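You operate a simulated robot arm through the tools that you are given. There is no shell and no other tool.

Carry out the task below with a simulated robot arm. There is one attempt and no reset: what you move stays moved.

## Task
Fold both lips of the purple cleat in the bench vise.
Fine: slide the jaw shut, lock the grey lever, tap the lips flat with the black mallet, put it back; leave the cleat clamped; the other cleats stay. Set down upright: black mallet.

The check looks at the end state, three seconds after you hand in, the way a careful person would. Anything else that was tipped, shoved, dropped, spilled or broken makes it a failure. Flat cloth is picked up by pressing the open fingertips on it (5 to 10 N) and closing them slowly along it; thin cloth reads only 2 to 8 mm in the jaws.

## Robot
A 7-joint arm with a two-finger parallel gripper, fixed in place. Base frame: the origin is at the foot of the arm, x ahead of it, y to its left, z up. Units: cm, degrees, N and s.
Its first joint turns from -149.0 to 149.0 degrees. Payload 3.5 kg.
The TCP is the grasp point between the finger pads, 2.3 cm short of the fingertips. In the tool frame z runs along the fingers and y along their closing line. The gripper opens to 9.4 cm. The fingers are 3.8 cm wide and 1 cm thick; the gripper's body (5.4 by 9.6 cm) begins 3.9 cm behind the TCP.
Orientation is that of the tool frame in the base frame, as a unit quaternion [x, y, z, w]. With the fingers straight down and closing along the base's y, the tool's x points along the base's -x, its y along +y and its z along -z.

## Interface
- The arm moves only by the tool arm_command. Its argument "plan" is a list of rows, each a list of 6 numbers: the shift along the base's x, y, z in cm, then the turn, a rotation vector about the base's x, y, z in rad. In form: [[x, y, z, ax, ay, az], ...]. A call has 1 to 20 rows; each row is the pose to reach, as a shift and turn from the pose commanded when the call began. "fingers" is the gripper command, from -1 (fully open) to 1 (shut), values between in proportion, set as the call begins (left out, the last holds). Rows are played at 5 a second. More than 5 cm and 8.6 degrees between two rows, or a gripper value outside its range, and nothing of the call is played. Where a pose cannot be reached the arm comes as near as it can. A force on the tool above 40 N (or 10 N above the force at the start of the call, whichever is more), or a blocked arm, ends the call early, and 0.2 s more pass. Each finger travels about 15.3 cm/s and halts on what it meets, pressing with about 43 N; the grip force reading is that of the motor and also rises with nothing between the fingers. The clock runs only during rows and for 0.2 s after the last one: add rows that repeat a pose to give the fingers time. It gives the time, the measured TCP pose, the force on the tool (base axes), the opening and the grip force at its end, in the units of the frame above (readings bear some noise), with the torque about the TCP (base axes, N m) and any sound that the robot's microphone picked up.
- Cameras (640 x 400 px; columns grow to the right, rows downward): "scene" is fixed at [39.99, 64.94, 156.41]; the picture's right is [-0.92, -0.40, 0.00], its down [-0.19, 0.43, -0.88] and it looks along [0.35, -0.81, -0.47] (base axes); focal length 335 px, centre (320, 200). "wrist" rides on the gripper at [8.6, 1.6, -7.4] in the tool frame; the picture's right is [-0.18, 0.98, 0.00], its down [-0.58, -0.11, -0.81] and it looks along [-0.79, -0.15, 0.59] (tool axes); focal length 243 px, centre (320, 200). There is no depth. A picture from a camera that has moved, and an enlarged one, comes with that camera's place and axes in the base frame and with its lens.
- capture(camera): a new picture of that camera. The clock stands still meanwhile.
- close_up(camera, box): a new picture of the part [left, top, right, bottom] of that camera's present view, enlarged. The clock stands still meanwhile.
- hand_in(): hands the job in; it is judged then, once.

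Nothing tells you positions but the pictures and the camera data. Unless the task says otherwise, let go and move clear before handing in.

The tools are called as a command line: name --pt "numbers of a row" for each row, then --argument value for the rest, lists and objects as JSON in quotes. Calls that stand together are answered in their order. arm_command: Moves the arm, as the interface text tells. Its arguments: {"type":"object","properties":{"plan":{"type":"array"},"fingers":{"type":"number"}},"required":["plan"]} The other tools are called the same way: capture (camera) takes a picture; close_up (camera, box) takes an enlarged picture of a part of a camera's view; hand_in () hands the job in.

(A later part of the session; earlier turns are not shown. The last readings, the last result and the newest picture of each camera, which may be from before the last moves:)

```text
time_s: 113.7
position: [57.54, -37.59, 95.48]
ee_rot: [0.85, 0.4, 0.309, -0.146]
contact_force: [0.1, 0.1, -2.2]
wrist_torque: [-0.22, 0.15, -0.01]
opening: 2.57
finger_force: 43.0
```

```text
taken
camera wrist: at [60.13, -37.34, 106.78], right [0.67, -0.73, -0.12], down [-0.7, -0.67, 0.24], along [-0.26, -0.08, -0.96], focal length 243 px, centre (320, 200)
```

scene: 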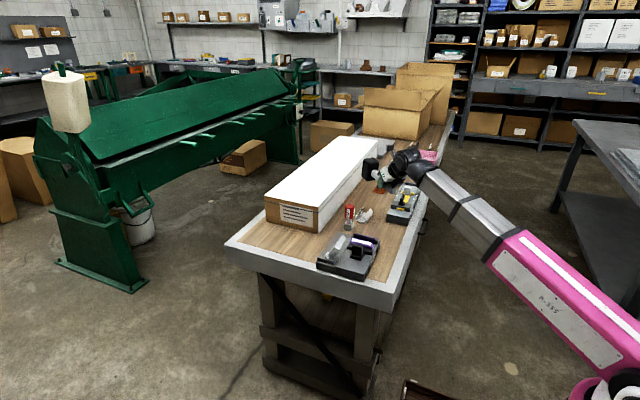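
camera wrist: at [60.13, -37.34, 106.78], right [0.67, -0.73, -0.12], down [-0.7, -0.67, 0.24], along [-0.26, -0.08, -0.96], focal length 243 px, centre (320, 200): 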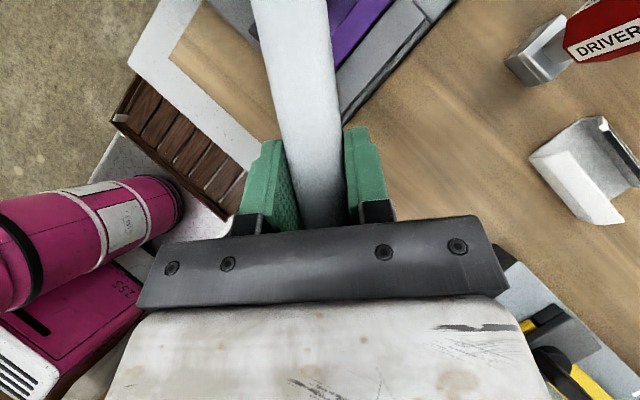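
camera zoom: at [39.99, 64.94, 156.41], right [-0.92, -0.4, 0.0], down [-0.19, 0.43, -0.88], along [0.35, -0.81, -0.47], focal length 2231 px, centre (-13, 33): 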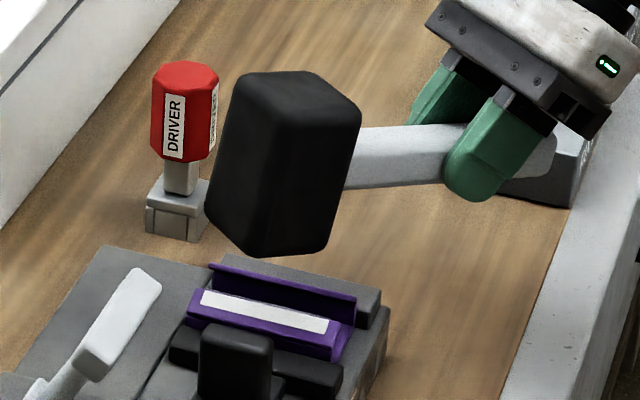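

The lips have started to fold, but the mallet pitched up about 12° in the grip. I'll correct the pitch so the face is level again and press one lip at a time, starting with the far (-y) lip.

arm_command --pt "0 -0.6 0 -0.05 0.042 0" --pt "0 -1.2 0 -0.1 0.084 0" --pt "0 -1.8 0 -0.154 0.128 0" --pt "0 -1.8 0 -0.154 0.128 0"

close_up --camera "scene" --box '[330, 195, 410, 255]'

```text
time_s: 114.7
position: [57.66, -39.5, 95.62]
ee_rot: [0.877, 0.413, 0.222, -0.106]
contact_force: [0.2, 0.9, -2.4]
wrist_torque: [-0.19, 0.18, 0.0]
opening: 2.57
finger_force: 43.4
```

```text
6.67 times, centred on (370, 225) of scene
camera zoom: at [39.99, 64.94, 156.41], right [-0.92, -0.4, 0.0], down [-0.19, 0.43, -0.88], along [0.35, -0.81, -0.47], focal length 2231 px, centre (-13, 33)
```

zoom: 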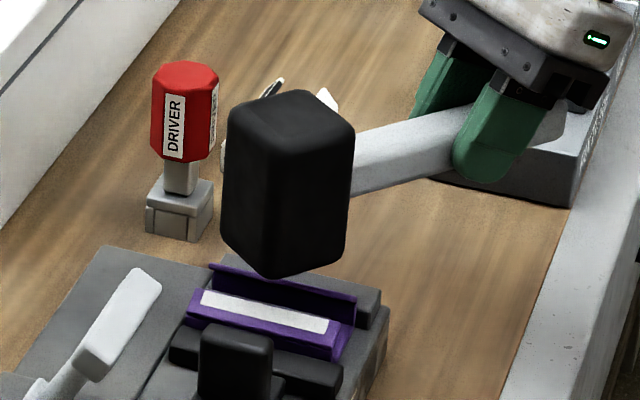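

The mallet is level again. It needs to shift a bit more toward -y to sit over the far lip, then press.

arm_command --pt "0.1 -0.9 0 0 0 0" --pt "0.2 -1.8 -0.5 0 0 0" --pt "0.2 -1.8 -1.2 0 0 0" --pt "0.2 -1.8 -1.2 0 0 0"

close_up --camera "scene" --box '[340, 215, 390, 255]'

arm_command --pt "0 0 -0.3 0 0 0" --pt "0 0 -0.6 0 0 0" --pt "0 0 -0.9 0 0 0" --pt "0 0 -1.2 0 0 0" --pt "0 0 -1.5 0 0 0" --pt "0 0 -1.8 0 0 0" --pt "0 0 -2.0 0 0 0" --pt "0 0 -2.2 0 0 0"

close_up --camera "scene" --box '[330, 195, 410, 255]'

```text
time_s: 115.7
position: [57.72, -41.02, 94.35]
ee_rot: [0.877, 0.412, 0.223, -0.105]
contact_force: [-0.5, -0.3, -3.4]
wrist_torque: [-0.19, 0.16, 0.03]
opening: 2.57
finger_force: 42.9
```

```text
10.00 times, centred on (365, 235) of scene
camera zoom: at [39.99, 64.94, 156.41], right [-0.92, -0.4, 0.0], down [-0.19, 0.43, -0.88], along [0.35, -0.81, -0.47], focal length 3347 px, centre (-130, -150)
```

zoom: 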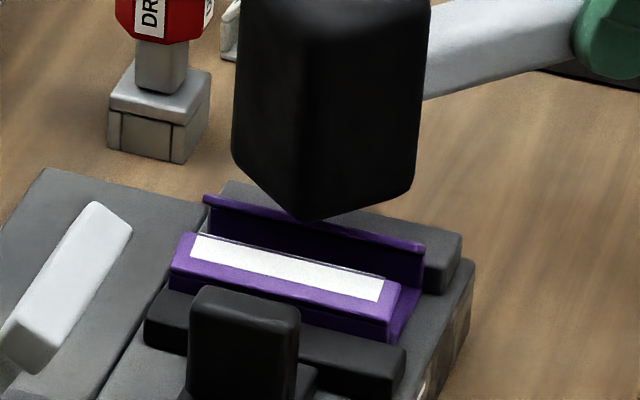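

```text
time_s: 117.5
position: [57.84, -41.19, 92.34]
ee_rot: [0.877, 0.412, 0.225, -0.106]
contact_force: [-3.3, -1.0, 20.4]
wrist_torque: [1.76, -0.63, 0.21]
opening: 2.57
finger_force: 43.0
```

```text
6.67 times, centred on (370, 225) of scene
camera zoom: at [39.99, 64.94, 156.41], right [-0.92, -0.4, 0.0], down [-0.19, 0.43, -0.88], along [0.35, -0.81, -0.47], focal length 2231 px, centre (-13, 33)
```

zoom: 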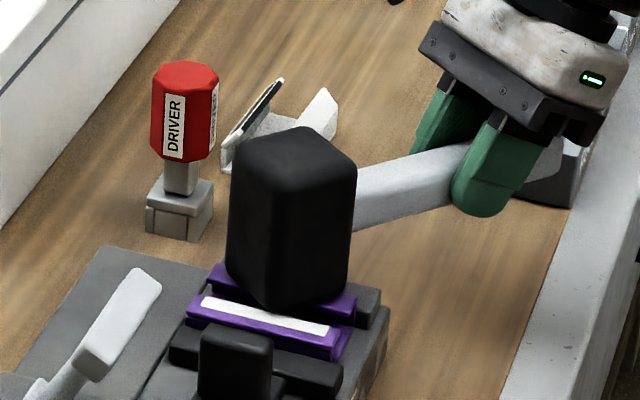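

arm_command --pt "0 0 -0.2 0 0 0" --pt "0 0 -0.4 0 0 0" --pt "0 0 -0.4 0 0 0"

arm_command --pt "0 0 0.6 0 0 0" --pt "0 0 2 0 0 0" --pt "0 -1 4 0 0 0" --pt "0 -2.5 6 0 0 0" --pt "0 -2.5 6 0 0 0"

close_up --camera "scene" --box '[345, 225, 385, 255]'

close_up --camera "scene" --box '[330, 195, 410, 255]'

```text
time_s: 118.3
position: [57.75, -41.25, 91.85]
ee_rot: [0.877, 0.413, 0.223, -0.105]
contact_force: [-7.6, -9.6, 23.0]
wrist_torque: [1.55, -0.56, 0.23]
opening: 2.58
finger_force: 43.0
```

```text
time_s: 119.5
position: [57.68, -43.65, 97.78]
ee_rot: [0.877, 0.413, 0.223, -0.105]
contact_force: [-0.4, 1.0, -1.7]
wrist_torque: [-0.23, 0.17, -0.01]
opening: 2.56
finger_force: 43.2
```

```text
13.33 times, centred on (365, 240) of scene
camera zoom: at [39.99, 64.94, 156.41], right [-0.92, -0.4, 0.0], down [-0.19, 0.43, -0.88], along [0.35, -0.81, -0.47], focal length 4463 px, centre (-280, -333)
```

zoom: 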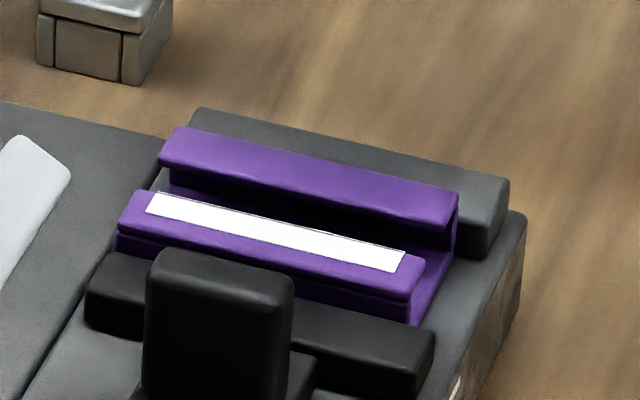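

```text
6.67 times, centred on (370, 225) of scene
camera zoom: at [39.99, 64.94, 156.41], right [-0.92, -0.4, 0.0], down [-0.19, 0.43, -0.88], along [0.35, -0.81, -0.47], focal length 2231 px, centre (-13, 33)
```

zoom: 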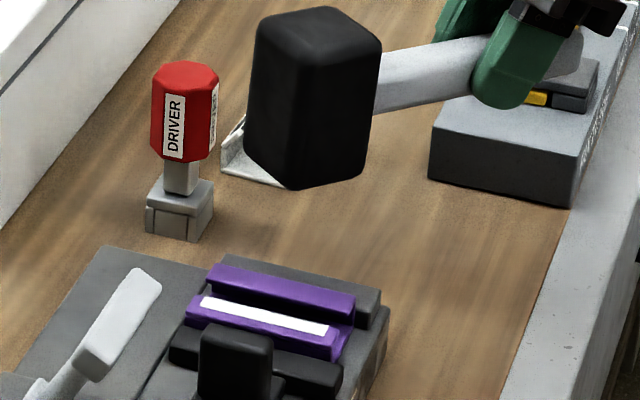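

Both lips are folded: the far one looks flat and the near one nearly so. I'll level the mallet again and press the near lip once more.

arm_command --pt "0.1 1.5 0 -0.03 0.025 0" --pt "0.2 3 0 -0.06 0.05 0" --pt "0.2 4.5 0 -0.077 0.064 0" --pt "0.2 5.45 -1 -0.077 0.064 0" --pt "0.2 5.45 -2.5 -0.077 0.064 0" --pt "0.2 5.45 -3.3 -0.077 0.064 0" --pt "0.2 5.45 -3.3 -0.077 0.064 0"

close_up --camera "scene" --box '[330, 195, 410, 255]'

```text
time_s: 121.1
position: [58.07, -38.34, 94.47]
ee_rot: [0.887, 0.418, 0.179, -0.086]
contact_force: [-0.2, 0.3, -2.1]
wrist_torque: [-0.21, 0.18, 0.01]
opening: 2.55
finger_force: 43.0
```

```text
6.67 times, centred on (370, 225) of scene
camera zoom: at [39.99, 64.94, 156.41], right [-0.92, -0.4, 0.0], down [-0.19, 0.43, -0.88], along [0.35, -0.81, -0.47], focal length 2231 px, centre (-13, 33)
```

zoom: 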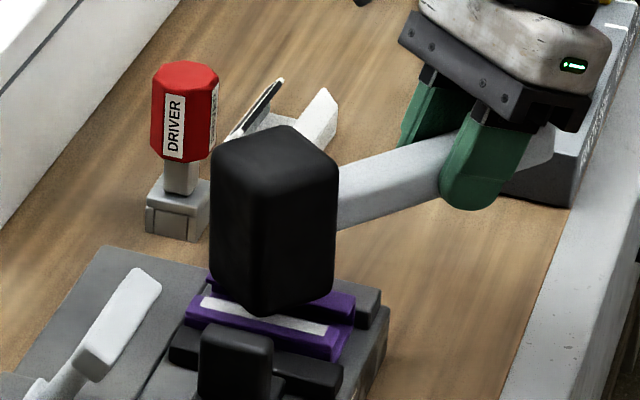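

arm_command --pt "0 0 -0.4 0 0 0" --pt "0 0 -0.8 0 0 0" --pt "0 0 -1.2 0 0 0" --pt "0 0 -1.5 0 0 0" --pt "0 0 -1.8 0 0 0" --pt "0 0 -2.1 0 0 0" --pt "0 0 -2.4 0 0 0" --pt "0 0 -2.7 0 0 0"

close_up --camera "scene" --box '[330, 195, 410, 255]'

arm_command --pt "0 0 0.6 0 0 0" --pt "0 0 2 0 0 0" --pt "0 -1.5 4 0 0 0" --pt "0 -4.5 6 0 0 0" --pt "0 -6 7 0 0 0" --pt "0 -6 7 0 0 0"

close_up --camera "scene" --box '[345, 225, 385, 255]'

close_up --camera "scene" --box '[330, 185, 410, 245]'

```text
time_s: 122.9
position: [57.93, -38.31, 91.93]
ee_rot: [0.887, 0.417, 0.178, -0.084]
contact_force: [-6.6, -17.3, 28.2]
wrist_torque: [1.15, -1.48, -0.56]
opening: 2.57
finger_force: 43.2
```

```text
6.67 times, centred on (370, 225) of scene
camera zoom: at [39.99, 64.94, 156.41], right [-0.92, -0.4, 0.0], down [-0.19, 0.43, -0.88], along [0.35, -0.81, -0.47], focal length 2231 px, centre (-13, 33)
```

zoom: 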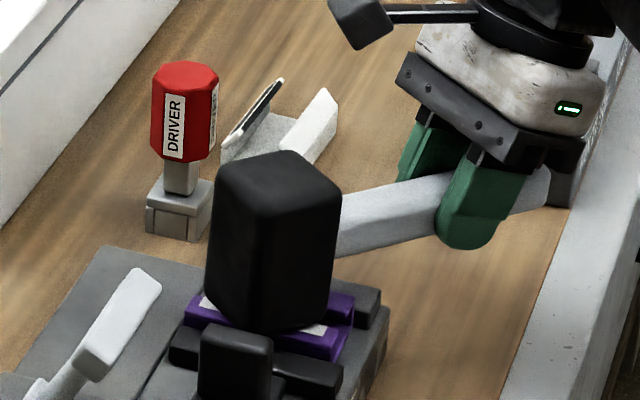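

```text
time_s: 124.3
position: [57.84, -44.33, 98.89]
ee_rot: [0.887, 0.418, 0.178, -0.084]
contact_force: [-0.5, 0.0, -2.6]
wrist_torque: [-0.19, 0.16, 0.03]
opening: 2.57
finger_force: 43.1
```

```text
13.33 times, centred on (365, 240) of scene
camera zoom: at [39.99, 64.94, 156.41], right [-0.92, -0.4, 0.0], down [-0.19, 0.43, -0.88], along [0.35, -0.81, -0.47], focal length 4463 px, centre (-280, -333)
```

zoom: 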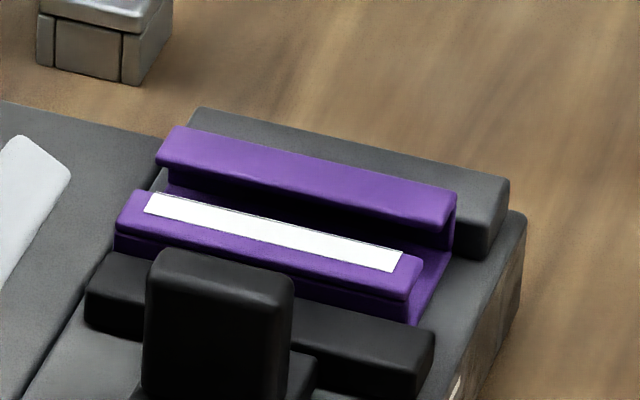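

```text
6.67 times, centred on (370, 215) of scene
camera zoom: at [39.99, 64.94, 156.41], right [-0.92, -0.4, 0.0], down [-0.19, 0.43, -0.88], along [0.35, -0.81, -0.47], focal length 2231 px, centre (-13, 100)
```

zoom: 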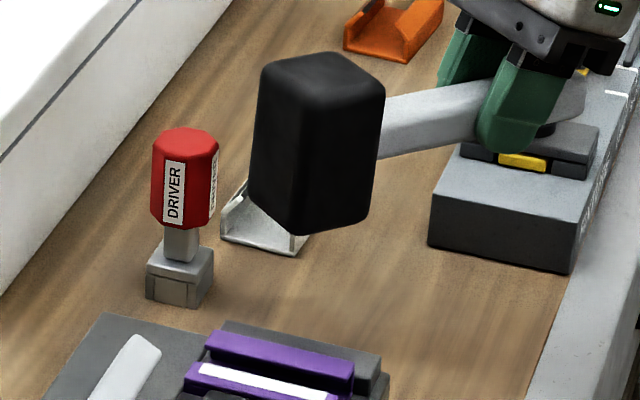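

capture --camera "wrist"

close_up --camera "scene" --box '[350, 232, 380, 252]'

```text
taken
camera wrist: at [62.44, -41.54, 109.02], right [0.65, -0.76, -0.07], down [-0.62, -0.59, 0.52], along [-0.43, -0.29, -0.85], focal length 243 px, centre (320, 200)
```

wrist: 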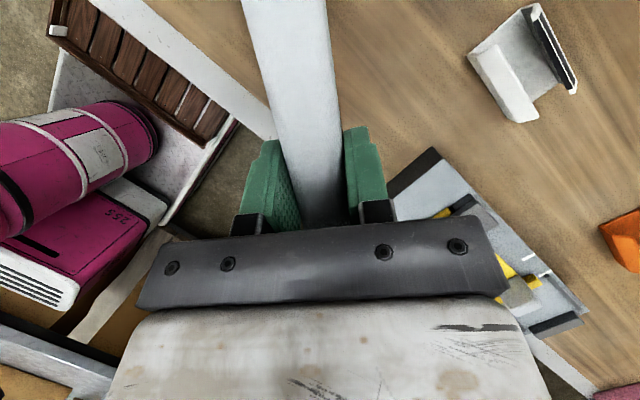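

```text
16.00 times, centred on (365, 242) of scene
camera zoom: at [39.99, 64.94, 156.41], right [-0.92, -0.4, 0.0], down [-0.19, 0.43, -0.88], along [0.35, -0.81, -0.47], focal length 5355 px, centre (-400, -472)
```

zoom: 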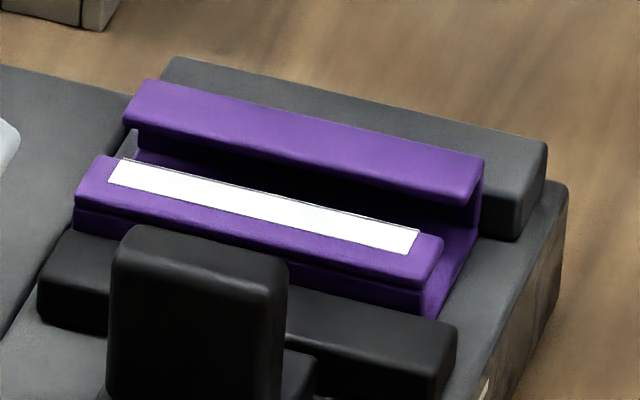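

Both lip tops lie parallel and flat, and the clamp and lever are unchanged. Before returning the mallet, I'll set it down level in the free area between vise and fixture and regrip it at the original 40° tilt. First I move there with the head pointing about 30°.

arm_command --pt "-0.5 -2 0 0 0 -0.09" --pt "-1 -4 0 0 0 -0.18" --pt "-1.4 -5 0 0 0 -0.27" --pt "-1.8 -6.2 0 0 0 -0.35" --pt "-1.8 -6.2 0 0 0 -0.35"

close_up --camera "scene" --box '[330, 175, 420, 245]'

capture --camera "wrist"

```text
time_s: 125.5
position: [56.19, -50.65, 98.72]
ee_rot: [0.946, 0.256, 0.191, -0.053]
contact_force: [-0.1, 0.6, -2.5]
wrist_torque: [-0.16, 0.22, -0.04]
opening: 2.56
finger_force: 43.5
```

```text
5.71 times, centred on (375, 210) of scene
camera zoom: at [39.99, 64.94, 156.41], right [-0.92, -0.4, 0.0], down [-0.19, 0.43, -0.88], along [0.35, -0.81, -0.47], focal length 1913 px, centre (6, 143)
```

zoom: 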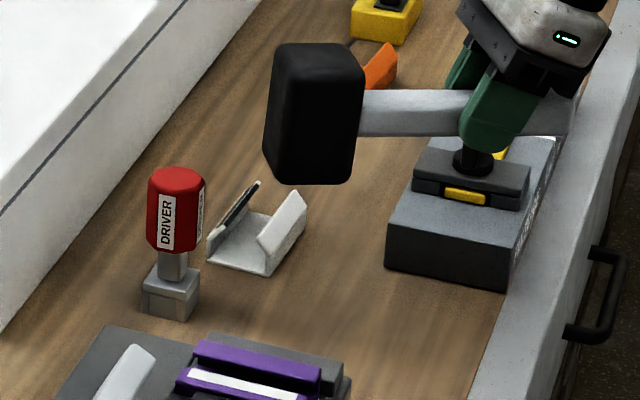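

```text
taken
camera wrist: at [61.57, -49.59, 108.91], right [0.35, -0.93, -0.07], down [-0.79, -0.34, 0.52], along [-0.51, -0.12, -0.85], focal length 243 px, centre (320, 200)
```

wrist: 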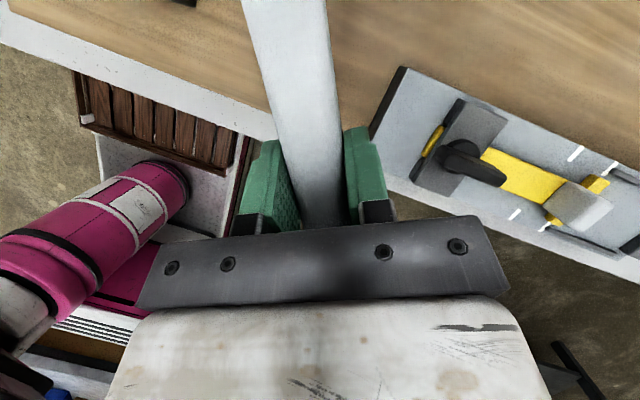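

The spot is free: the fixture end is at y≈-55, the vise at y≈-36.5, and the white cleat and driver at x>69. I'm lowering the mallet there.

arm_command --pt "0 1 -1 0 0 0" --pt "0 2 -3 0 0 0" --pt "0 2 -5 0 0 0" --pt "0 2 -7 0 0 0" --pt "0 2 -9 0 0 0" --pt "0 2 -10.3 0 0 0" --pt "0 2 -10.8 0 0 0" --pt "0 2 -10.8 0 0 0"

close_up --camera "scene" --box '[330, 185, 420, 245]'

```text
time_s: 127.3
position: [56.32, -48.42, 87.96]
ee_rot: [0.946, 0.257, 0.19, -0.054]
contact_force: [0.0, -0.2, -2.0]
wrist_torque: [-0.13, 0.19, -0.01]
opening: 2.56
finger_force: 42.6
```

```text
6.67 times, centred on (375, 215) of scene
camera zoom: at [39.99, 64.94, 156.41], right [-0.92, -0.4, 0.0], down [-0.19, 0.43, -0.88], along [0.35, -0.81, -0.47], focal length 2231 px, centre (-47, 100)
```

zoom: 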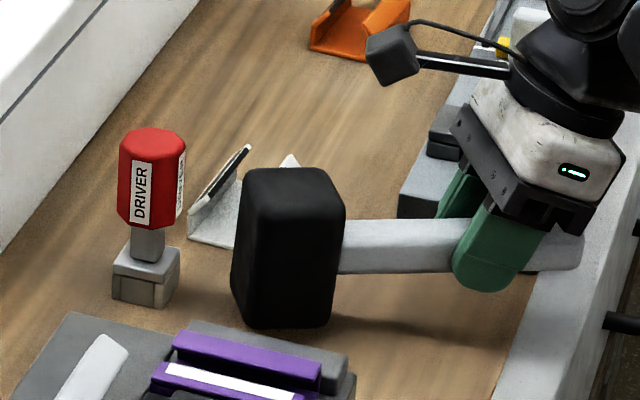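

arm_command --pt "0 0 -0.2 0 0 0" --pt "0 0 -0.4 0 0 0" --pt "0 0 -0.6 0 0 0" --pt "0 0 -0.8 0 0 0" --pt "0 0 -0.8 0 0 0"

arm_command --pt "0 0 -0.1 0 0 0" --pt "0 0 -0.2 0 0 0" --pt "0 0 -0.3 0 0 0" --pt "0 0 -0.3 0 0 0"

close_up --camera "scene" --box '[330, 185, 420, 245]'

```text
time_s: 128.5
position: [56.23, -48.27, 87.03]
ee_rot: [0.946, 0.257, 0.19, -0.053]
contact_force: [-0.4, -0.9, -2.3]
wrist_torque: [-0.14, 0.24, -0.01]
opening: 2.57
finger_force: 42.6
```

```text
time_s: 129.5
position: [56.21, -48.52, 86.99]
ee_rot: [0.946, 0.258, 0.19, -0.053]
contact_force: [0.4, -0.6, -2.3]
wrist_torque: [-0.14, 0.19, 0.03]
opening: 2.57
finger_force: 42.3
```

```text
6.67 times, centred on (375, 215) of scene
camera zoom: at [39.99, 64.94, 156.41], right [-0.92, -0.4, 0.0], down [-0.19, 0.43, -0.88], along [0.35, -0.81, -0.47], focal length 2231 px, centre (-47, 100)
```

zoom: 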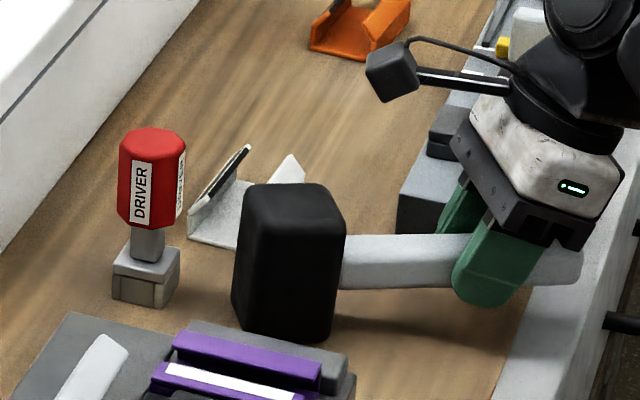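

arm_command --pt "0 0 -0.1 0 0 0" --pt "0 0 -0.2 0 0 0" --pt "0 0 -0.3 0 0 0" --pt "0 0 -0.3 0 0 0"

arm_command --pt "0 0 -0.1 0 0 0" --pt "0 0 -0.2 0 0 0" --pt "0 0 -0.2 0 0 0"

```text
time_s: 130.5
position: [56.16, -48.43, 86.53]
ee_rot: [0.946, 0.257, 0.19, -0.052]
contact_force: [0.2, -0.2, -2.0]
wrist_torque: [-0.15, 0.21, -0.02]
opening: 2.61
finger_force: 43.4
```

```text
time_s: 131.3
position: [56.18, -48.43, 86.4]
ee_rot: [0.946, 0.258, 0.19, -0.053]
contact_force: [0.8, 0.1, -2.6]
wrist_torque: [-0.12, 0.23, 0.01]
opening: 2.58
finger_force: 42.9
```

arm_command --pt "0 0 -0.1 0 0 0" --pt "0 0 -0.2 0 0 0" --pt "0 0 -0.3 0 0 0" --pt "0 0 -0.4 0 0 0" --pt "0 0 -0.4 0 0 0"

close_up --camera "scene" --box '[340, 195, 400, 245]'

```text
time_s: 132.5
position: [56.09, -48.44, 86.08]
ee_rot: [0.946, 0.257, 0.192, -0.052]
contact_force: [-7.1, -3.7, 23.9]
wrist_torque: [0.9, -1.54, 0.11]
opening: 2.54
finger_force: 43.0
```

```text
8.00 times, centred on (370, 220) of scene
camera zoom: at [39.99, 64.94, 156.41], right [-0.92, -0.4, 0.0], down [-0.19, 0.43, -0.88], along [0.35, -0.81, -0.47], focal length 2678 px, centre (-80, 40)
```

zoom: 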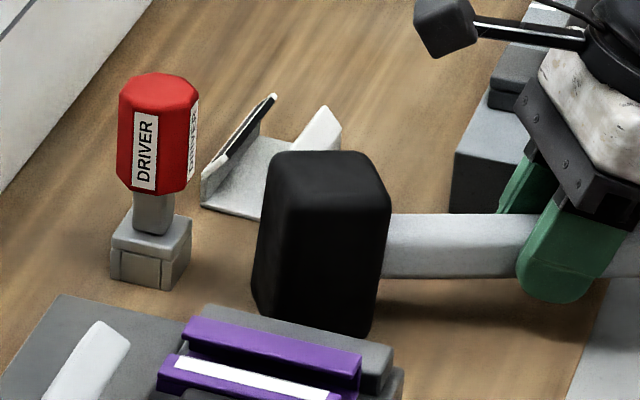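

The mallet stands on the table with about 2° of lean. I'll ease the pressure and open only partly, because the fixture is near one finger.

arm_command --pt "0 0 0.15 0 0 0" --pt "0 0 0.15 0 0 0"

arm_command --pt "0 0 0 0 0 0" --pt "0 0 0 0 0 0" --pt "0 0 0 0 0 0" --pt "0 0 0 0 0 0" --fingers -0.15

close_up --camera "scene" --box '[340, 195, 400, 245]'

capture --camera "wrist"

```text
time_s: 133.1
position: [56.27, -48.46, 86.13]
ee_rot: [0.946, 0.257, 0.19, -0.053]
contact_force: [0.1, 0.6, -2.8]
wrist_torque: [-0.14, 0.19, -0.01]
opening: 2.59
finger_force: 43.4
```

```text
time_s: 134.1
position: [56.32, -48.58, 86.19]
ee_rot: [0.946, 0.257, 0.191, -0.052]
contact_force: [0.2, -0.2, 0.0]
wrist_torque: [0.04, 0.0, -0.02]
opening: 5.43
finger_force: 0.0
```

```text
8.00 times, centred on (370, 220) of scene
camera zoom: at [39.99, 64.94, 156.41], right [-0.92, -0.4, 0.0], down [-0.19, 0.43, -0.88], along [0.35, -0.81, -0.47], focal length 2678 px, centre (-80, 40)
```

zoom: 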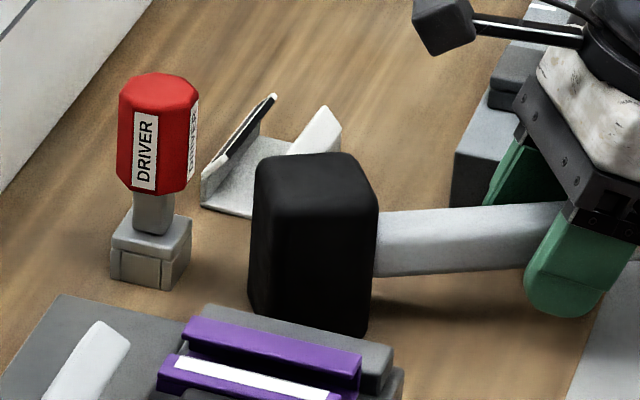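

```text
taken
camera wrist: at [61.58, -47.49, 96.37], right [0.35, -0.93, -0.07], down [-0.79, -0.34, 0.52], along [-0.51, -0.12, -0.85], focal length 243 px, centre (320, 200)
```

wrist: 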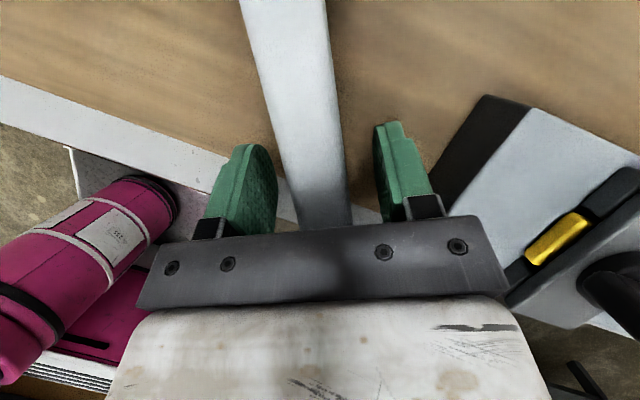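

The mallet stands level by itself. I'm re-tilting the open gripper to 40° around the handle and gripping again at the original height.

arm_command --pt "0 0 0.2 0.038 -0.065 0" --pt "0 0 0.4 0.077 -0.13 0" --pt "0 0 0.55 0.115 -0.195 0" --pt "0 0 0.55 0.153 -0.26 0" --pt "0 0 0.55 0.153 -0.26 0"

capture --camera "wrist"

close_up --camera "scene" --box '[340, 185, 420, 245]'

```text
time_s: 135.3
position: [56.2, -48.68, 86.63]
ee_rot: [0.906, 0.246, 0.331, -0.091]
contact_force: [0.4, 0.1, 1.5]
wrist_torque: [0.03, 0.0, 0.03]
opening: 5.4
finger_force: 0.1
```

```text
taken
camera wrist: at [58.68, -49.13, 97.94], right [0.38, -0.92, -0.12], down [-0.89, -0.39, 0.24], along [-0.27, 0.02, -0.96], focal length 243 px, centre (320, 200)
```

wrist: 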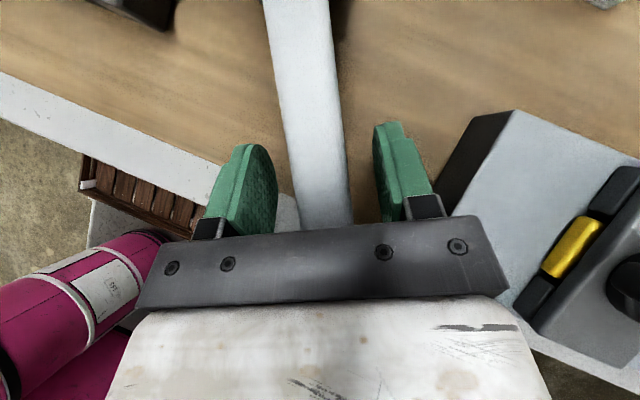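

```text
6.67 times, centred on (380, 215) of scene
camera zoom: at [39.99, 64.94, 156.41], right [-0.92, -0.4, 0.0], down [-0.19, 0.43, -0.88], along [0.35, -0.81, -0.47], focal length 2231 px, centre (-80, 100)
```

zoom: 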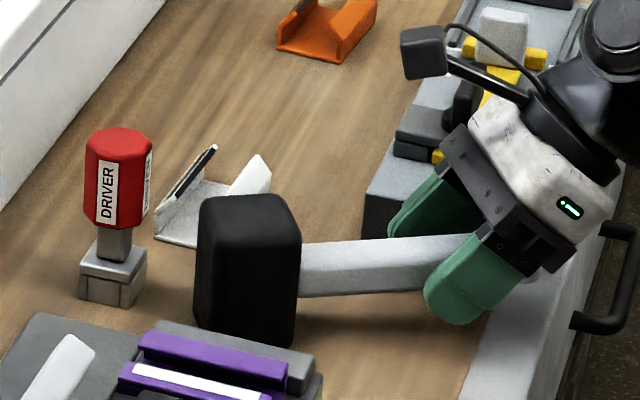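

The grip geometry matches the original, except that the hand sits slightly farther from the head. I'll shift 0.8 cm toward the head and close.

arm_command --pt "0.35 0.2 0 0 0 0" --pt "0.69 0.4 0 0 0 0" --pt "0.69 0.4 0 0 0 0"

arm_command --pt "0 0 0 0 0 0" --pt "0 0 0 0 0 0" --pt "0 0 0 0 0 0" --pt "0 0 0 0 0 0" --pt "0 0 0 0 0 0" --fingers 1

capture --camera "wrist"

arm_command --pt "0 0 0.4 0 0 0" --pt "0 0 1 0 0 0" --pt "0 0 2 0 0 0" --pt "0 0 4 0 0 0" --pt "0 0 7 0 0 0" --pt "0 0 10 0 0 0" --pt "0 0 13 0 0 0" --pt "0 0 13 0 0 0"

close_up --camera "scene" --box '[320, 165, 420, 245]'

```text
time_s: 136.1
position: [56.95, -47.99, 86.72]
ee_rot: [0.907, 0.246, 0.33, -0.092]
contact_force: [-3.0, -1.7, 1.6]
wrist_torque: [-0.04, 0.06, -0.01]
opening: 5.39
finger_force: 0.0
```

```text
time_s: 137.3
position: [56.86, -48.06, 86.73]
ee_rot: [0.906, 0.246, 0.331, -0.091]
contact_force: [-1.8, -1.0, -0.5]
wrist_torque: [-0.07, 0.08, -0.04]
opening: 2.61
finger_force: 42.7
```

```text
taken
camera wrist: at [59.38, -48.65, 97.93], right [0.38, -0.92, -0.12], down [-0.89, -0.4, 0.24], along [-0.27, 0.02, -0.96], focal length 243 px, centre (320, 200)
```

wrist: 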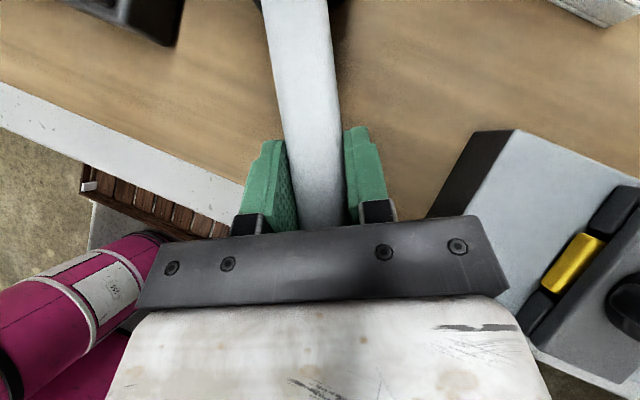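

```text
time_s: 139.1
position: [57.11, -47.98, 99.65]
ee_rot: [0.907, 0.247, 0.33, -0.092]
contact_force: [-0.2, 0.2, -2.6]
wrist_torque: [-0.1, 0.21, -0.02]
opening: 2.6
finger_force: 43.2
```

```text
5.00 times, centred on (370, 205) of scene
camera zoom: at [39.99, 64.94, 156.41], right [-0.92, -0.4, 0.0], down [-0.19, 0.43, -0.88], along [0.35, -0.81, -0.47], focal length 1674 px, centre (70, 175)
```

zoom: 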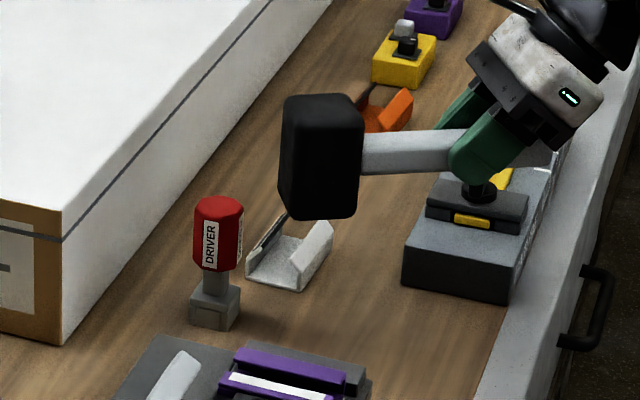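

The mallet is held exactly as at first, and level. Now I reverse the route: stand the tool upright, then turn counter-clockwise in stages to head direction 317°.

arm_command --pt "0.1 0.1 0.5 -0.05 0.086 0" --pt "0.2 0.2 1 -0.1 0.172 0" --pt "0.3 0.4 1.5 -0.15 0.258 0" --pt "0.5 0.6 2 -0.2 0.344 0" --pt "0.7 0.8 2.5 -0.25 0.43 0" --pt "0.9 1 3 -0.3 0.516 0" --pt "0.9 1 3.3 -0.354 0.604 0" --pt "0.9 1 3.3 -0.354 0.604 0"

arm_command --pt "0 0 0 0 0 0.14" --pt "0 0 0 0 0 0.28" --pt "0 0 0 0 0 0.42" --pt "0 0 0 0 0 0.56" --pt "0 0 0 0 0 0.7" --pt "0 0 0 0 0 0.84" --pt "0 0 0 0 0 0.98" --pt "0 0 0 0 0 1.12" --pt "0 0 0 0 0 1.26" --pt "0 0 0 0 0 1.4" --pt "0 0 0 0 0 1.54"

close_up --camera "scene" --box '[310, 165, 430, 255]'

```text
time_s: 140.9
position: [57.93, -47.05, 102.99]
ee_rot: [0.965, 0.261, -0.001, 0.0]
contact_force: [0.0, 1.0, -2.4]
wrist_torque: [-0.1, 0.18, -0.03]
opening: 2.55
finger_force: 43.4
```

```text
time_s: 143.3
position: [57.84, -47.0, 102.97]
ee_rot: [0.51, 0.86, 0.0, -0.001]
contact_force: [-0.5, -0.5, -2.4]
wrist_torque: [-0.18, -0.1, 0.0]
opening: 2.59
finger_force: 42.9
```

```text
4.44 times, centred on (370, 210) of scene
camera zoom: at [39.99, 64.94, 156.41], right [-0.92, -0.4, 0.0], down [-0.19, 0.43, -0.88], along [0.35, -0.81, -0.47], focal length 1488 px, centre (98, 156)
```

zoom: 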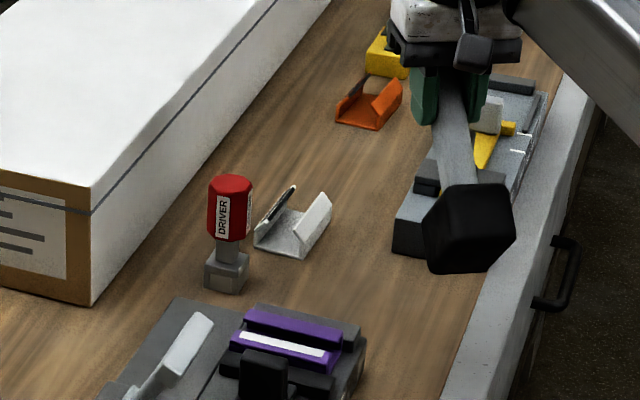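

arm_command --pt "0.2 0.2 0 0 0 0.14" --pt "0.5 0.5 0 0 0 0.28" --pt "0.8 0.8 0 0 0 0.42" --pt "1 1 0 0 0 0.56" --pt "1.2 1.2 0 0 0 0.7" --pt "1.5 1.5 0 0 0 0.84" --pt "1.8 1.8 0 0 0 0.98" --pt "2 2 0 0 0 1.12" --pt "2 2 0 0 0 1.26" --pt "2 2 0 0 0 1.3" --pt "2 2 0 0 0 1.3"

arm_command --pt "0 0 0 0 0 0.14" --pt "0 0 0 0 0 0.28" --pt "0 0 0 0 0 0.42" --pt "0 0 0 0 0 0.56" --pt "0 0 0 0 0 0.7" --pt "0 0 0 0 0 0.84" --pt "0 0 0 0 0 0.98" --pt "0 0 0 0 0 1.12" --pt "0 0 0 0 0 1.26" --pt "0 0 0 0 0 1.3" --pt "0 0 0 0 0 1.3"

close_up --camera "scene" --box '[310, 165, 430, 255]'

```text
time_s: 145.7
position: [59.81, -45.08, 102.97]
ee_rot: [-0.114, 0.994, -0.001, 0.0]
contact_force: [-0.3, 0.2, -2.4]
wrist_torque: [0.03, -0.19, 0.02]
opening: 2.57
finger_force: 43.4
```

```text
time_s: 148.1
position: [59.88, -45.06, 103.02]
ee_rot: [-0.692, 0.722, -0.001, 0.001]
contact_force: [0.6, 0.3, -2.5]
wrist_torque: [0.17, 0.0, -0.01]
opening: 2.57
finger_force: 43.2
```

```text
4.44 times, centred on (370, 210) of scene
camera zoom: at [39.99, 64.94, 156.41], right [-0.92, -0.4, 0.0], down [-0.19, 0.43, -0.88], along [0.35, -0.81, -0.47], focal length 1488 px, centre (98, 156)
```

zoom: 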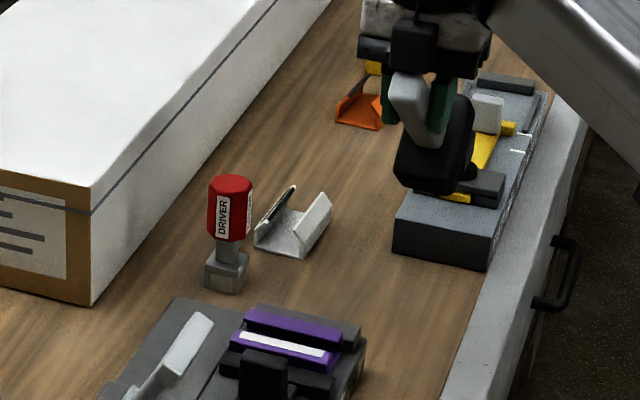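

Head direction is back at 267.6°, as originally. I'm tilting the tool again so the mallet levels, then moving out toward its place.

arm_command --pt "0 0 0 -0.1 0.004 0" --pt "0 0 0 -0.2 0.008 0" --pt "0.2 -1.5 0 -0.3 0.012 0" --pt "0.4 -3 0 -0.4 0.017 0" --pt "0.6 -5 0 -0.5 0.021 0" --pt "0.8 -7 -0.3 -0.6 0.025 0" --pt "1 -10 -0.6 -0.7 0.029 0" --pt "1 -10 -0.6 -0.7 0.029 0"

close_up --camera "scene" --box '[330, 135, 450, 235]'

```text
time_s: 149.9
position: [60.86, -55.15, 102.49]
ee_rot: [-0.649, 0.678, -0.239, -0.247]
contact_force: [0.3, -0.1, -1.9]
wrist_torque: [0.26, 0.01, 0.01]
opening: 2.56
finger_force: 42.7
```

```text
4.00 times, centred on (390, 185) of scene
camera zoom: at [39.99, 64.94, 156.41], right [-0.92, -0.4, 0.0], down [-0.19, 0.43, -0.88], along [0.35, -0.81, -0.47], focal length 1339 px, centre (40, 260)
```

zoom: 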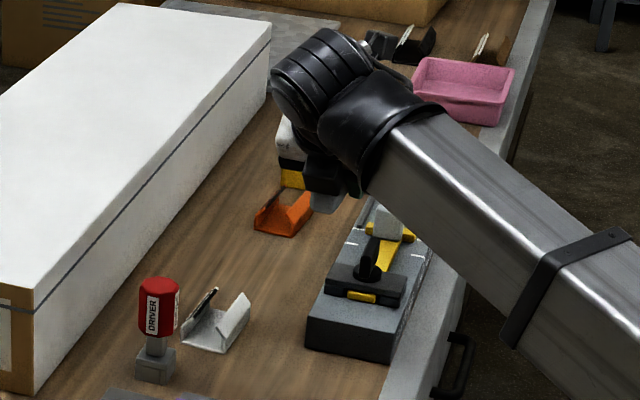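

arm_command --pt "-0.3 -4 0 0 0 0" --pt "-0.6 -8 0 0 0 0" --pt "-0.9 -12 0 0 0 0" --pt "-1.2 -16 0 0 0 0" --pt "-1.5 -20 0 0 0 0" --pt "-1.8 -24 0 0 0 0" --pt "-2.2 -28 0 0 0 0" --pt "-2.6 -32 0 0 0 0" --pt "-3 -36 0 0 0 0" --pt "-3.3 -40 0 0 0 0" --pt "-3.6 -44 0 0 0 0" --pt "-3.8 -47.4 0 0 0 0" --pt "-3.8 -47.4 0 0 0 0"

capture --camera "wrist"

close_up --camera "scene" --box '[380, 110, 460, 190]'

```text
time_s: 152.7
position: [56.98, -102.45, 102.47]
ee_rot: [-0.649, 0.679, -0.238, -0.247]
contact_force: [0.7, 0.6, -2.2]
wrist_torque: [0.28, -0.02, 0.03]
opening: 2.57
finger_force: 43.9
```

```text
taken
camera wrist: at [55.29, -104.29, 113.65], right [-0.98, 0.18, -0.12], down [0.15, 0.96, 0.24], along [0.16, 0.22, -0.96], focal length 243 px, centre (320, 200)
```

wrist: 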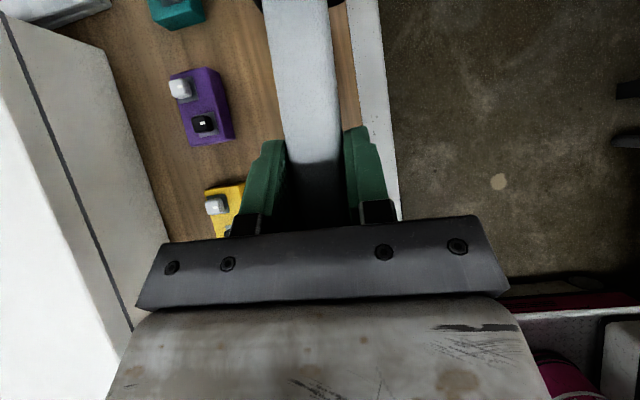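

```text
5.00 times, centred on (420, 150) of scene
camera zoom: at [39.99, 64.94, 156.41], right [-0.92, -0.4, 0.0], down [-0.19, 0.43, -0.88], along [0.35, -0.81, -0.47], focal length 1674 px, centre (-180, 450)
```

zoom: 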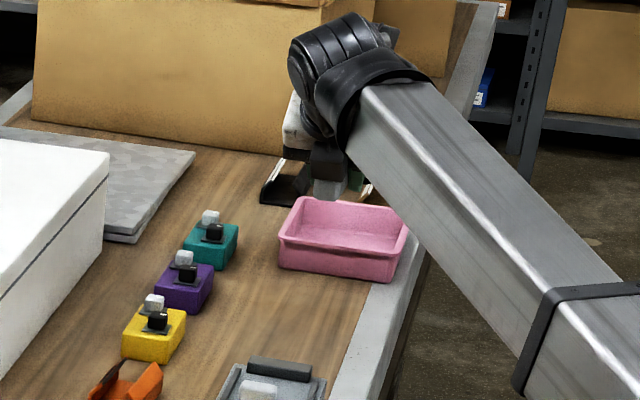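

The view matches the one from when I lifted it. I'm lowering straight down at the original spot.

arm_command --pt "0 -0.5 -2 0 0 0" --pt "0.05 -1.05 -4.5 0 0 0" --pt "0.05 -1.05 -7 0 0 0" --pt "0.05 -1.05 -9.5 0 0 0" --pt "0.05 -1.05 -12 0 0 0" --pt "0.05 -1.05 -14 0 0 0" --pt "0.05 -1.05 -15 0 0 0" --pt "0.05 -1.05 -15 0 0 0"

arm_command --pt "0 0 -0.15 0 0 0" --pt "0 0 -0.3 0 0 0" --pt "0 0 -0.45 0 0 0" --pt "0 0 -0.45 0 0 0"

arm_command --pt "0 0 -0.1 0 0 0" --pt "0 0 -0.2 0 0 0" --pt "0 0 -0.2 0 0 0"

capture --camera "wrist"

```text
time_s: 154.5
position: [57.1, -103.53, 87.23]
ee_rot: [-0.65, 0.678, -0.238, -0.246]
contact_force: [-0.5, 1.0, -2.0]
wrist_torque: [0.3, -0.03, -0.04]
opening: 2.57
finger_force: 43.5
```

```text
time_s: 155.5
position: [57.18, -103.59, 86.98]
ee_rot: [-0.65, 0.678, -0.239, -0.246]
contact_force: [-0.4, -0.6, -2.5]
wrist_torque: [0.26, 0.02, -0.03]
opening: 2.59
finger_force: 42.9
```

```text
time_s: 156.3
position: [56.96, -103.54, 86.82]
ee_rot: [-0.65, 0.678, -0.24, -0.247]
contact_force: [-1.0, -0.5, 3.5]
wrist_torque: [-0.21, 0.22, -0.14]
opening: 2.57
finger_force: 43.1
```

```text
taken
camera wrist: at [55.39, -105.32, 97.98], right [-0.98, 0.18, -0.12], down [0.15, 0.96, 0.24], along [0.16, 0.22, -0.96], focal length 243 px, centre (320, 200)
```

wrist: 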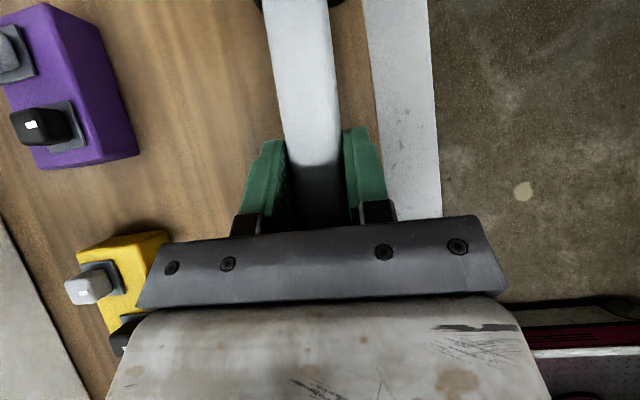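

The mallet touches the table at the original place. Releasing and retreating back along the approach.

arm_command --pt "0 0 0 0 0 0" --pt "0 0 0 0 0 0" --pt "0 0 0 0 0 0" --pt "0 0 0 0 0 0" --fingers -1

capture --camera "wrist"

arm_command --pt "0 0.6 0.8 0 0 0" --pt "0 1.9 2.3 0 0 0" --pt "0 3.8 4.6 0 0 0" --pt "0 5.8 6.9 0 0 0" --pt "0 8.3 10 0 0 0" --pt "0 11 13 0 0 0" --pt "0 14 15 0 0 0" --pt "0 14 15 0 0 0"

close_up --camera "scene" --box '[390, 140, 450, 190]'

capture --camera "wrist"

```text
time_s: 157.3
position: [57.08, -103.49, 86.65]
ee_rot: [-0.651, 0.678, -0.238, -0.246]
contact_force: [-0.9, 1.9, 0.8]
wrist_torque: [0.03, 0.06, -0.03]
opening: 9.4
finger_force: 0.0
```

```text
taken
camera wrist: at [55.41, -105.32, 97.93], right [-0.98, 0.18, -0.12], down [0.15, 0.96, 0.24], along [0.16, 0.22, -0.96], focal length 243 px, centre (320, 200)
```

wrist: 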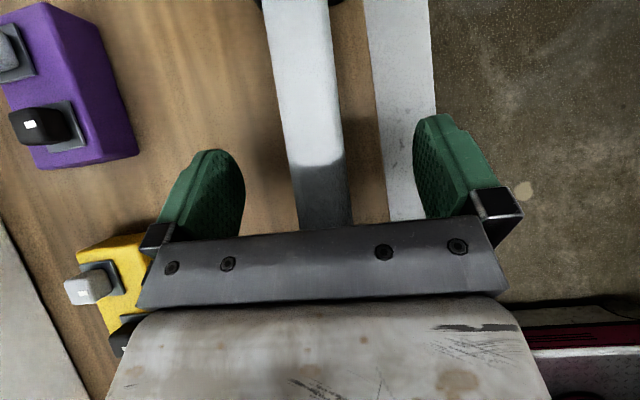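

```text
time_s: 159.1
position: [57.0, -89.57, 101.86]
ee_rot: [-0.649, 0.679, -0.238, -0.248]
contact_force: [-0.6, 0.1, -0.3]
wrist_torque: [0.0, 0.04, -0.02]
opening: 9.4
finger_force: 0.1
```

```text
8.00 times, centred on (420, 165) of scene
camera zoom: at [39.99, 64.94, 156.41], right [-0.92, -0.4, 0.0], down [-0.19, 0.43, -0.88], along [0.35, -0.81, -0.47], focal length 2678 px, centre (-480, 480)
```

zoom: 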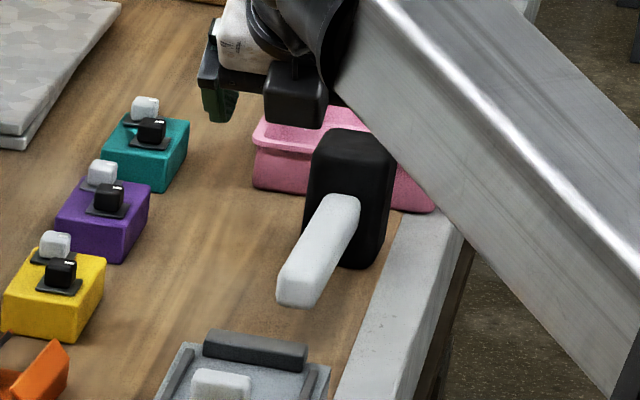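

```text
taken
camera wrist: at [55.34, -91.45, 113.16], right [-0.98, 0.18, -0.12], down [0.15, 0.96, 0.24], along [0.16, 0.22, -0.96], focal length 243 px, centre (320, 200)
```

wrist: 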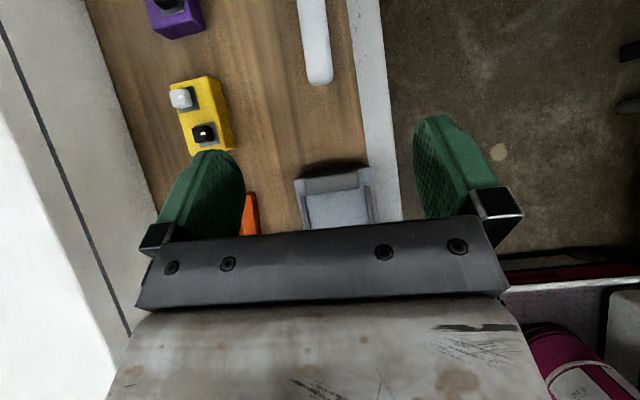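

The mallet stands upright, back at its place within about 1.5 cm. Now I straighten the tool and move to view the vise from the -y side for a final check.

arm_command --pt "0.4 3 0 0.1 -0.004 0" --pt "0.8 6 0 0.2 -0.008 0" --pt "1.2 9 0 0.3 -0.012 0" --pt "1.6 12 0 0.4 -0.017 0" --pt "2 15 0 0.5 -0.021 0" --pt "2.4 18 0 0.6 -0.025 0" --pt "2.8 21 0 0.7 -0.029 0" --pt "3.4 25 0 0.7 -0.029 0" --pt "4 29 0 0.7 -0.029 0" --pt "4.6 33 0 0.7 -0.029 0" --pt "5 36 0 0.7 -0.029 0" --pt "5 36 0 0.7 -0.029 0"

capture --camera "wrist"

close_up --camera "wrist" --box '[240, 60, 420, 200]'

capture --camera "scene"

```text
time_s: 161.7
position: [62.14, -53.54, 101.55]
ee_rot: [-0.692, 0.722, 0.0, 0.0]
contact_force: [0.3, 0.8, -1.0]
wrist_torque: [0.01, 0.02, -0.05]
opening: 9.39
finger_force: 0.0
```

```text
taken
camera wrist: at [60.12, -62.17, 109.0], right [-0.97, 0.23, 0.0], down [0.13, 0.58, 0.81], along [0.18, 0.79, -0.59], focal length 243 px, centre (320, 200)
```

wrist: 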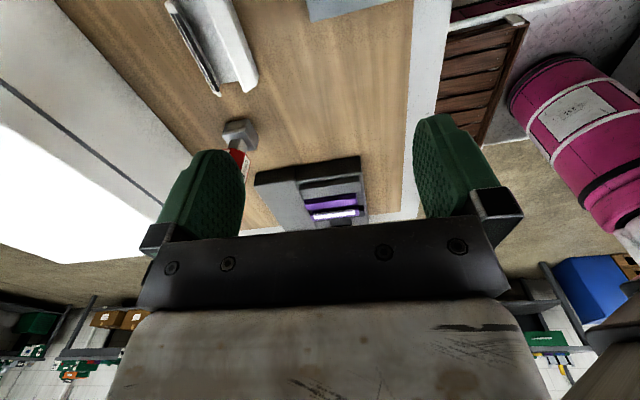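

```text
2.86 times, centred on (330, 130) of wrist
camera zoom: at [60.12, -62.17, 109.0], right [-0.97, 0.23, 0.0], down [0.13, 0.58, 0.81], along [0.18, 0.79, -0.59], focal length 693 px, centre (291, 400)
```

zoom: 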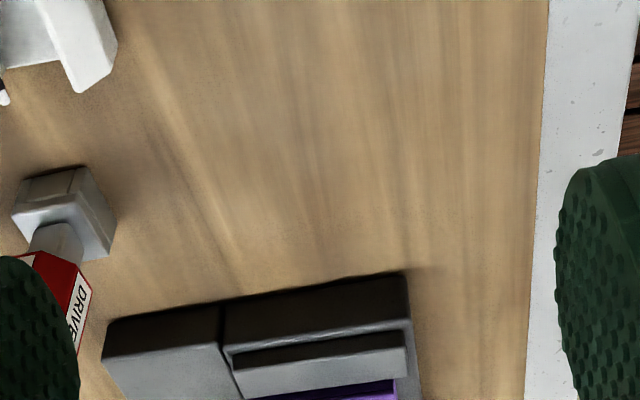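

```text
taken
```

scene: 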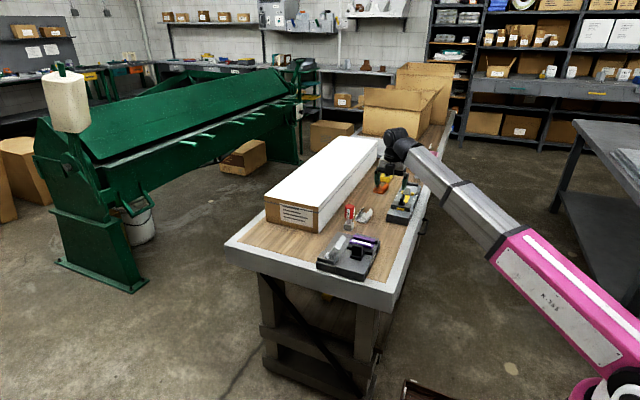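

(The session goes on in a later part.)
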